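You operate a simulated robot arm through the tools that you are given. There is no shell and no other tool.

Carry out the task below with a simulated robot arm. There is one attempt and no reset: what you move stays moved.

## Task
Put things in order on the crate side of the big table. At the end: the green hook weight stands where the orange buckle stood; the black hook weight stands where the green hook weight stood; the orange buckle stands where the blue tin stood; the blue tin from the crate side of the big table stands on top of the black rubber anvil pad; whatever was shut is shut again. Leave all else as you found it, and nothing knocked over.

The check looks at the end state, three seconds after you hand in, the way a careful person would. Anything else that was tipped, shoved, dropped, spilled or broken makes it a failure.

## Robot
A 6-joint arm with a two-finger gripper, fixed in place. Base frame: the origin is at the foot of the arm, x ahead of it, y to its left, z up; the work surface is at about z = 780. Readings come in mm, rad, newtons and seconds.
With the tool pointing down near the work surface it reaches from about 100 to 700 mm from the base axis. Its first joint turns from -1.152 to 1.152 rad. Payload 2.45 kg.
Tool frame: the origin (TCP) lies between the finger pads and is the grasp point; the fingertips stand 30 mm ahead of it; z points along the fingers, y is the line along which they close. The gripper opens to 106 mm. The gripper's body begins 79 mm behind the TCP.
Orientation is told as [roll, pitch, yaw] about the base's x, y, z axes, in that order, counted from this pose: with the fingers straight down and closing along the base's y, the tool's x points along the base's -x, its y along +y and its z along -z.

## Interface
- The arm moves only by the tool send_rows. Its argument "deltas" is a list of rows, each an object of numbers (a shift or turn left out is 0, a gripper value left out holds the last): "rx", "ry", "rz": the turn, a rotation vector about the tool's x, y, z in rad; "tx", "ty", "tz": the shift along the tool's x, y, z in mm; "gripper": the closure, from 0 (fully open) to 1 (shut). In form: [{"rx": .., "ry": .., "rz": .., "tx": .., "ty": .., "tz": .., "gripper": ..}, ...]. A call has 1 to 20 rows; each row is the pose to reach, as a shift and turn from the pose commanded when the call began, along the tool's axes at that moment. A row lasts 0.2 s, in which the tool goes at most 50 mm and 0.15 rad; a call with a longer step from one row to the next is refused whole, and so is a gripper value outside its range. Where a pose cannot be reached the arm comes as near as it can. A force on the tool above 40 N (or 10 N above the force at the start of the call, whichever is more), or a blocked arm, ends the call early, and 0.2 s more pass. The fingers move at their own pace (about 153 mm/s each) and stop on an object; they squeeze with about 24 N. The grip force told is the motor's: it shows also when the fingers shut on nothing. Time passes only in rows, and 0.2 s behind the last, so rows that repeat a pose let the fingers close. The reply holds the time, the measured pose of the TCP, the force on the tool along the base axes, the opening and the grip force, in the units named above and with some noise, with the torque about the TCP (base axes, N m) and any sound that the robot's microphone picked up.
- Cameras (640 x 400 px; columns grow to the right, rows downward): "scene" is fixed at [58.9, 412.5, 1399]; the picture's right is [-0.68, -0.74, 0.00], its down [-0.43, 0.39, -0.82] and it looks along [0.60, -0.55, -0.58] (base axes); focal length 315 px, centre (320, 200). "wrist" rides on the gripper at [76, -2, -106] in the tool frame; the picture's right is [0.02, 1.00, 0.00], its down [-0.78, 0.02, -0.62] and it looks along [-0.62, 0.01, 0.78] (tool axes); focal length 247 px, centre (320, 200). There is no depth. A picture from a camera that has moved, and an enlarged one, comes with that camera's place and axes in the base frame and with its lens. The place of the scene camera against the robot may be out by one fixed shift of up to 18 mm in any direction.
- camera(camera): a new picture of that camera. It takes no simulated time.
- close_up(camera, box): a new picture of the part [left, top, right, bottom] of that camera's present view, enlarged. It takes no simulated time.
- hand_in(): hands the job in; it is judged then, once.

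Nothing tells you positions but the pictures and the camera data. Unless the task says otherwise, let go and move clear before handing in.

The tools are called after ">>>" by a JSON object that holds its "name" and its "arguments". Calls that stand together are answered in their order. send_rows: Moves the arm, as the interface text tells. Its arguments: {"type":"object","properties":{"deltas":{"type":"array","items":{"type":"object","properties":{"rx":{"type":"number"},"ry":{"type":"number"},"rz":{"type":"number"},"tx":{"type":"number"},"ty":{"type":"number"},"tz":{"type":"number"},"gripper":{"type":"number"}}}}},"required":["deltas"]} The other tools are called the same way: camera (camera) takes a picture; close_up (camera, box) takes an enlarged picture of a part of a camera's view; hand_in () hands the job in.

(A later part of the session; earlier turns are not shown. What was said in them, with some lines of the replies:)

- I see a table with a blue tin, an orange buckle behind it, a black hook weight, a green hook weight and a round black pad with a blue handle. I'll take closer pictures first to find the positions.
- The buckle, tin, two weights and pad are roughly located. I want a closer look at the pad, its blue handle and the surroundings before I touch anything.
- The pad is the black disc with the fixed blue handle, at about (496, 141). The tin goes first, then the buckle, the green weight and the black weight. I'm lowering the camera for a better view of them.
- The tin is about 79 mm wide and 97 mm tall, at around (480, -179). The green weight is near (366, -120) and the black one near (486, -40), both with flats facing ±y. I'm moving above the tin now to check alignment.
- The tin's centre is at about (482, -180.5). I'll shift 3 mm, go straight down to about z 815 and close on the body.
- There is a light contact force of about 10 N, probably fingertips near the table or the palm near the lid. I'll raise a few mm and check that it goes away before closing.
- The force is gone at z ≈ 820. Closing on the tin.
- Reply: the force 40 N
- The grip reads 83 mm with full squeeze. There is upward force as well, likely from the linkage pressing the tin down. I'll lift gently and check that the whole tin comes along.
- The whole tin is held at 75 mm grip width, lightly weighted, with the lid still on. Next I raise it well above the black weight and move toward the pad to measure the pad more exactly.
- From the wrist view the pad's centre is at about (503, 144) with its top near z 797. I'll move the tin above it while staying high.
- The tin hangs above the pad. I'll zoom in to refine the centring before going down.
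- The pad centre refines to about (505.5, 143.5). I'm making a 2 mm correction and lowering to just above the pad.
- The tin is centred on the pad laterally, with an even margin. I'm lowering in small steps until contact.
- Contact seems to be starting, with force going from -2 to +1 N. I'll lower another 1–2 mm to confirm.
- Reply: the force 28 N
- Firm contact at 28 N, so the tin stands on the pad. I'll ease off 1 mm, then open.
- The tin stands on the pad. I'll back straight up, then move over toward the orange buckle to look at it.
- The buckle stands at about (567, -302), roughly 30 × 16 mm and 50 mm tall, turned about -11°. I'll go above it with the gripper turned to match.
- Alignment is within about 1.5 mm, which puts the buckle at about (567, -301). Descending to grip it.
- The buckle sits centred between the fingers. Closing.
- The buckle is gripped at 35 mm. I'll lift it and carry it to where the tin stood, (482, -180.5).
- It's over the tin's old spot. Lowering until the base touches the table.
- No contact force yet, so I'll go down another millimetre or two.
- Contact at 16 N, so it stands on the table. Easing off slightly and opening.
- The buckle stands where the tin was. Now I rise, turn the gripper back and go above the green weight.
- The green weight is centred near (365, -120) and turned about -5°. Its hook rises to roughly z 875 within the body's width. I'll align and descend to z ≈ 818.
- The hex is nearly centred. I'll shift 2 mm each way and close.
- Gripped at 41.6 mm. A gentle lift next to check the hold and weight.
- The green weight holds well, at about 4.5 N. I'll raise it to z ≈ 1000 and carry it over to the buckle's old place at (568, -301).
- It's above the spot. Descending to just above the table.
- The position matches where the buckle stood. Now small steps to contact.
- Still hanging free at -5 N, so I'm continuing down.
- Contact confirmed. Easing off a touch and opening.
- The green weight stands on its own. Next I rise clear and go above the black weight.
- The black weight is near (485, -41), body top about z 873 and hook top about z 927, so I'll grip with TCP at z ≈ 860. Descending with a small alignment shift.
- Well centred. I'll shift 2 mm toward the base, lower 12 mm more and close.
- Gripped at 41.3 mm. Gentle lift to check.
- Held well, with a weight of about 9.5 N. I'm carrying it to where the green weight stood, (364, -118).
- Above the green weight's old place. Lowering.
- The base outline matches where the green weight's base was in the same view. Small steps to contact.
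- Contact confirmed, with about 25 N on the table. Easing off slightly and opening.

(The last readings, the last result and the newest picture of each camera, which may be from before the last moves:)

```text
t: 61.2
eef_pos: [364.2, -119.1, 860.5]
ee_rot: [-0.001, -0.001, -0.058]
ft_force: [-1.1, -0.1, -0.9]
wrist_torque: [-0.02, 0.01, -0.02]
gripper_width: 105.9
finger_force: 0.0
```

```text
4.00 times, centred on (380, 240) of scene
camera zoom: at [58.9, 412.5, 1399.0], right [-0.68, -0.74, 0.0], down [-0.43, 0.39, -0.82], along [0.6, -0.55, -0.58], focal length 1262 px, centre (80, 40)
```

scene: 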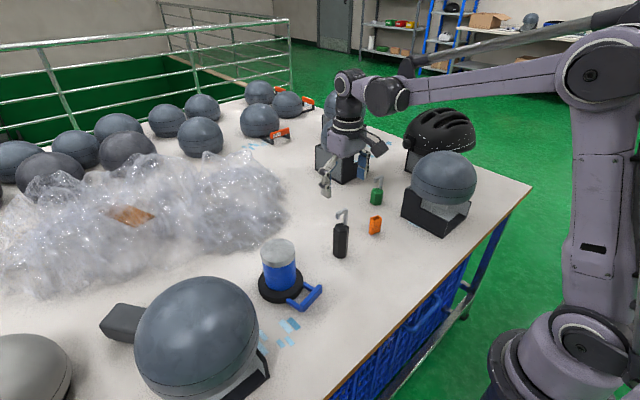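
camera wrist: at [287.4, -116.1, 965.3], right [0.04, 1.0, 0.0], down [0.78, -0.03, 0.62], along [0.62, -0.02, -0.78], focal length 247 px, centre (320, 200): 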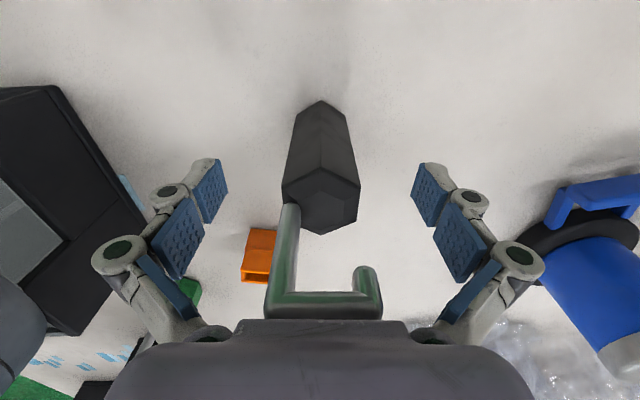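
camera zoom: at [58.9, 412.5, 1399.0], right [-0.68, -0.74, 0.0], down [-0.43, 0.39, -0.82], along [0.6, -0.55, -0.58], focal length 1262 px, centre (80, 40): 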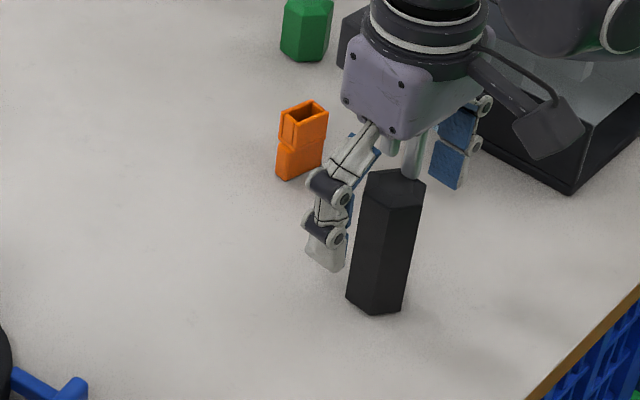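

It stands free. I'll rise straight up, clear of everything, and take overview pictures for the final check.

>>> {"name": "send_rows", "arguments": {"deltas": [{"tz": -15}, {"tz": -45}, {"tz": -85}, {"tz": -125}, {"tz": -165}, {"tz": -205}, {"tz": -245}, {"tz": -270}, {"tz": -270}, {"tz": -270, "tx": 30}, {"tz": -270, "tx": 70}, {"tz": -270, "tx": 76}, {"tz": -270, "tx": 76}]}}

>>> {"name": "camera", "arguments": {"camera": "wrist"}}

>>> {"name": "camera", "arguments": {"camera": "scene"}}

>>> {"name": "close_up", "arguments": {"camera": "scene", "box": [240, 160, 480, 310]}}

>>> {"name": "close_up", "arguments": {"camera": "wrist", "box": [200, 70, 520, 270]}}

>>> {"name": "close_up", "arguments": {"camera": "scene", "box": [240, 225, 330, 315]}}

```text
t: 64.0
eef_pos: [288.2, -111.8, 1128.6]
ee_rot: [-0.001, -0.002, -0.059]
ft_force: [-0.3, 0.0, -0.2]
wrist_torque: [-0.02, 0.02, -0.03]
gripper_width: 106.1
finger_force: 0.0
```

```text
taken
camera wrist: at [210.8, -109.1, 1233.9], right [0.04, 1.0, 0.0], down [0.78, -0.03, 0.62], along [0.62, -0.02, -0.78], focal length 247 px, centre (320, 200)
```

wrist: 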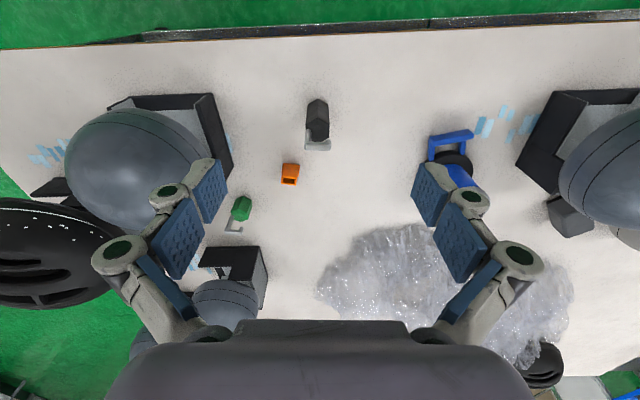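

```text
taken
```

scene: 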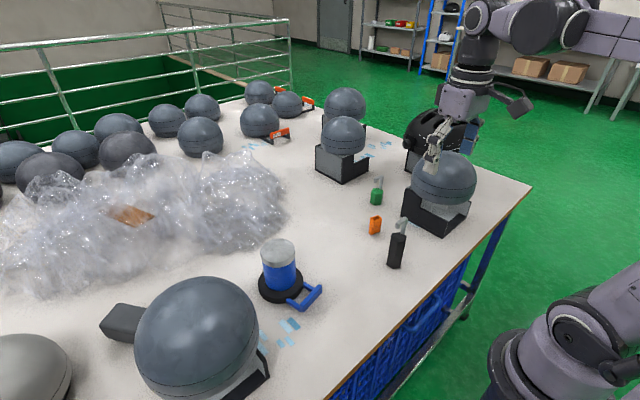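

```text
2.67 times, centred on (360, 235) of scene
camera zoom: at [58.9, 412.5, 1399.0], right [-0.68, -0.74, 0.0], down [-0.43, 0.39, -0.82], along [0.6, -0.55, -0.58], focal length 841 px, centre (213, 107)
```

zoom: 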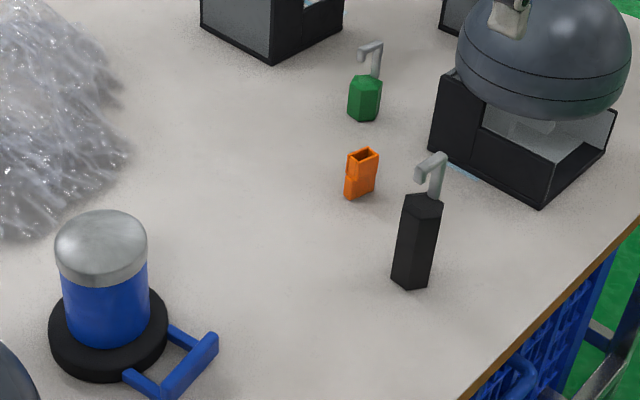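

```text
2.00 times, centred on (360, 170) of wrist
camera zoom: at [210.8, -109.1, 1233.9], right [0.04, 1.0, 0.0], down [0.78, -0.03, 0.62], along [0.62, -0.02, -0.78], focal length 494 px, centre (240, 260)
```

zoom: 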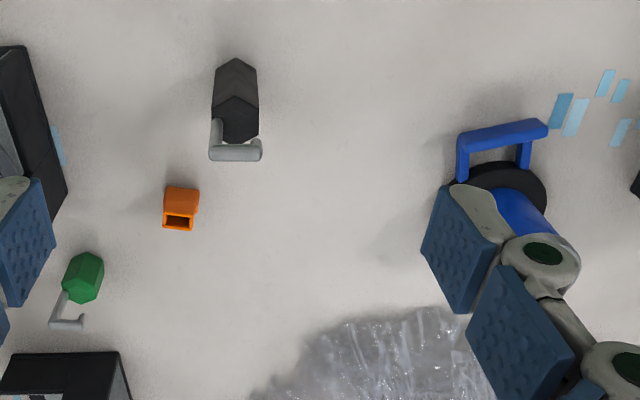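

```text
4.44 times, centred on (285, 270) of scene
camera zoom: at [58.9, 412.5, 1399.0], right [-0.68, -0.74, 0.0], down [-0.43, 0.39, -0.82], along [0.6, -0.55, -0.58], focal length 1402 px, centre (476, -111)
```

zoom: 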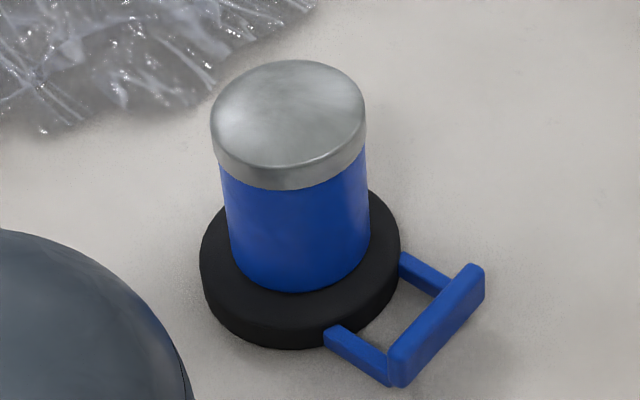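

The tin stands on the pad with its lid on, and the buckle is where the tin stood. The green weight is where the buckle was, and the black weight is where the green one was. Everything is upright, nothing else looks moved, nothing was opened, and the gripper is empty and clear, so I'm handing in.

>>> {"name": "hand_in", "arguments": {}}

```text
The job is handed in.
```

I've handed the job in. All four items are in their new places and standing upright, checked in the final pictures from both cameras:

- **Blue tin:** it stands centred on the black rubber anvil pad, with its lid still on.
- **Orange buckle:** it stands where the tin stood.
- **Green hook weight:** it stands where the buckle stood.
- **Black hook weight:** it stands where the green weight stood.

I estimate each item is within a few millimetres of its target. The tin's old spot is the least certain: the two cameras disagreed by up to about 10 mm, and I used the wrist camera's position. I kept each item roughly at the angle I found it, since the task didn't ask for a particular one.

I opened nothing, so there was nothing to shut again. The pad and everything around it look unmoved. The gripper is empty, open and well above the table.
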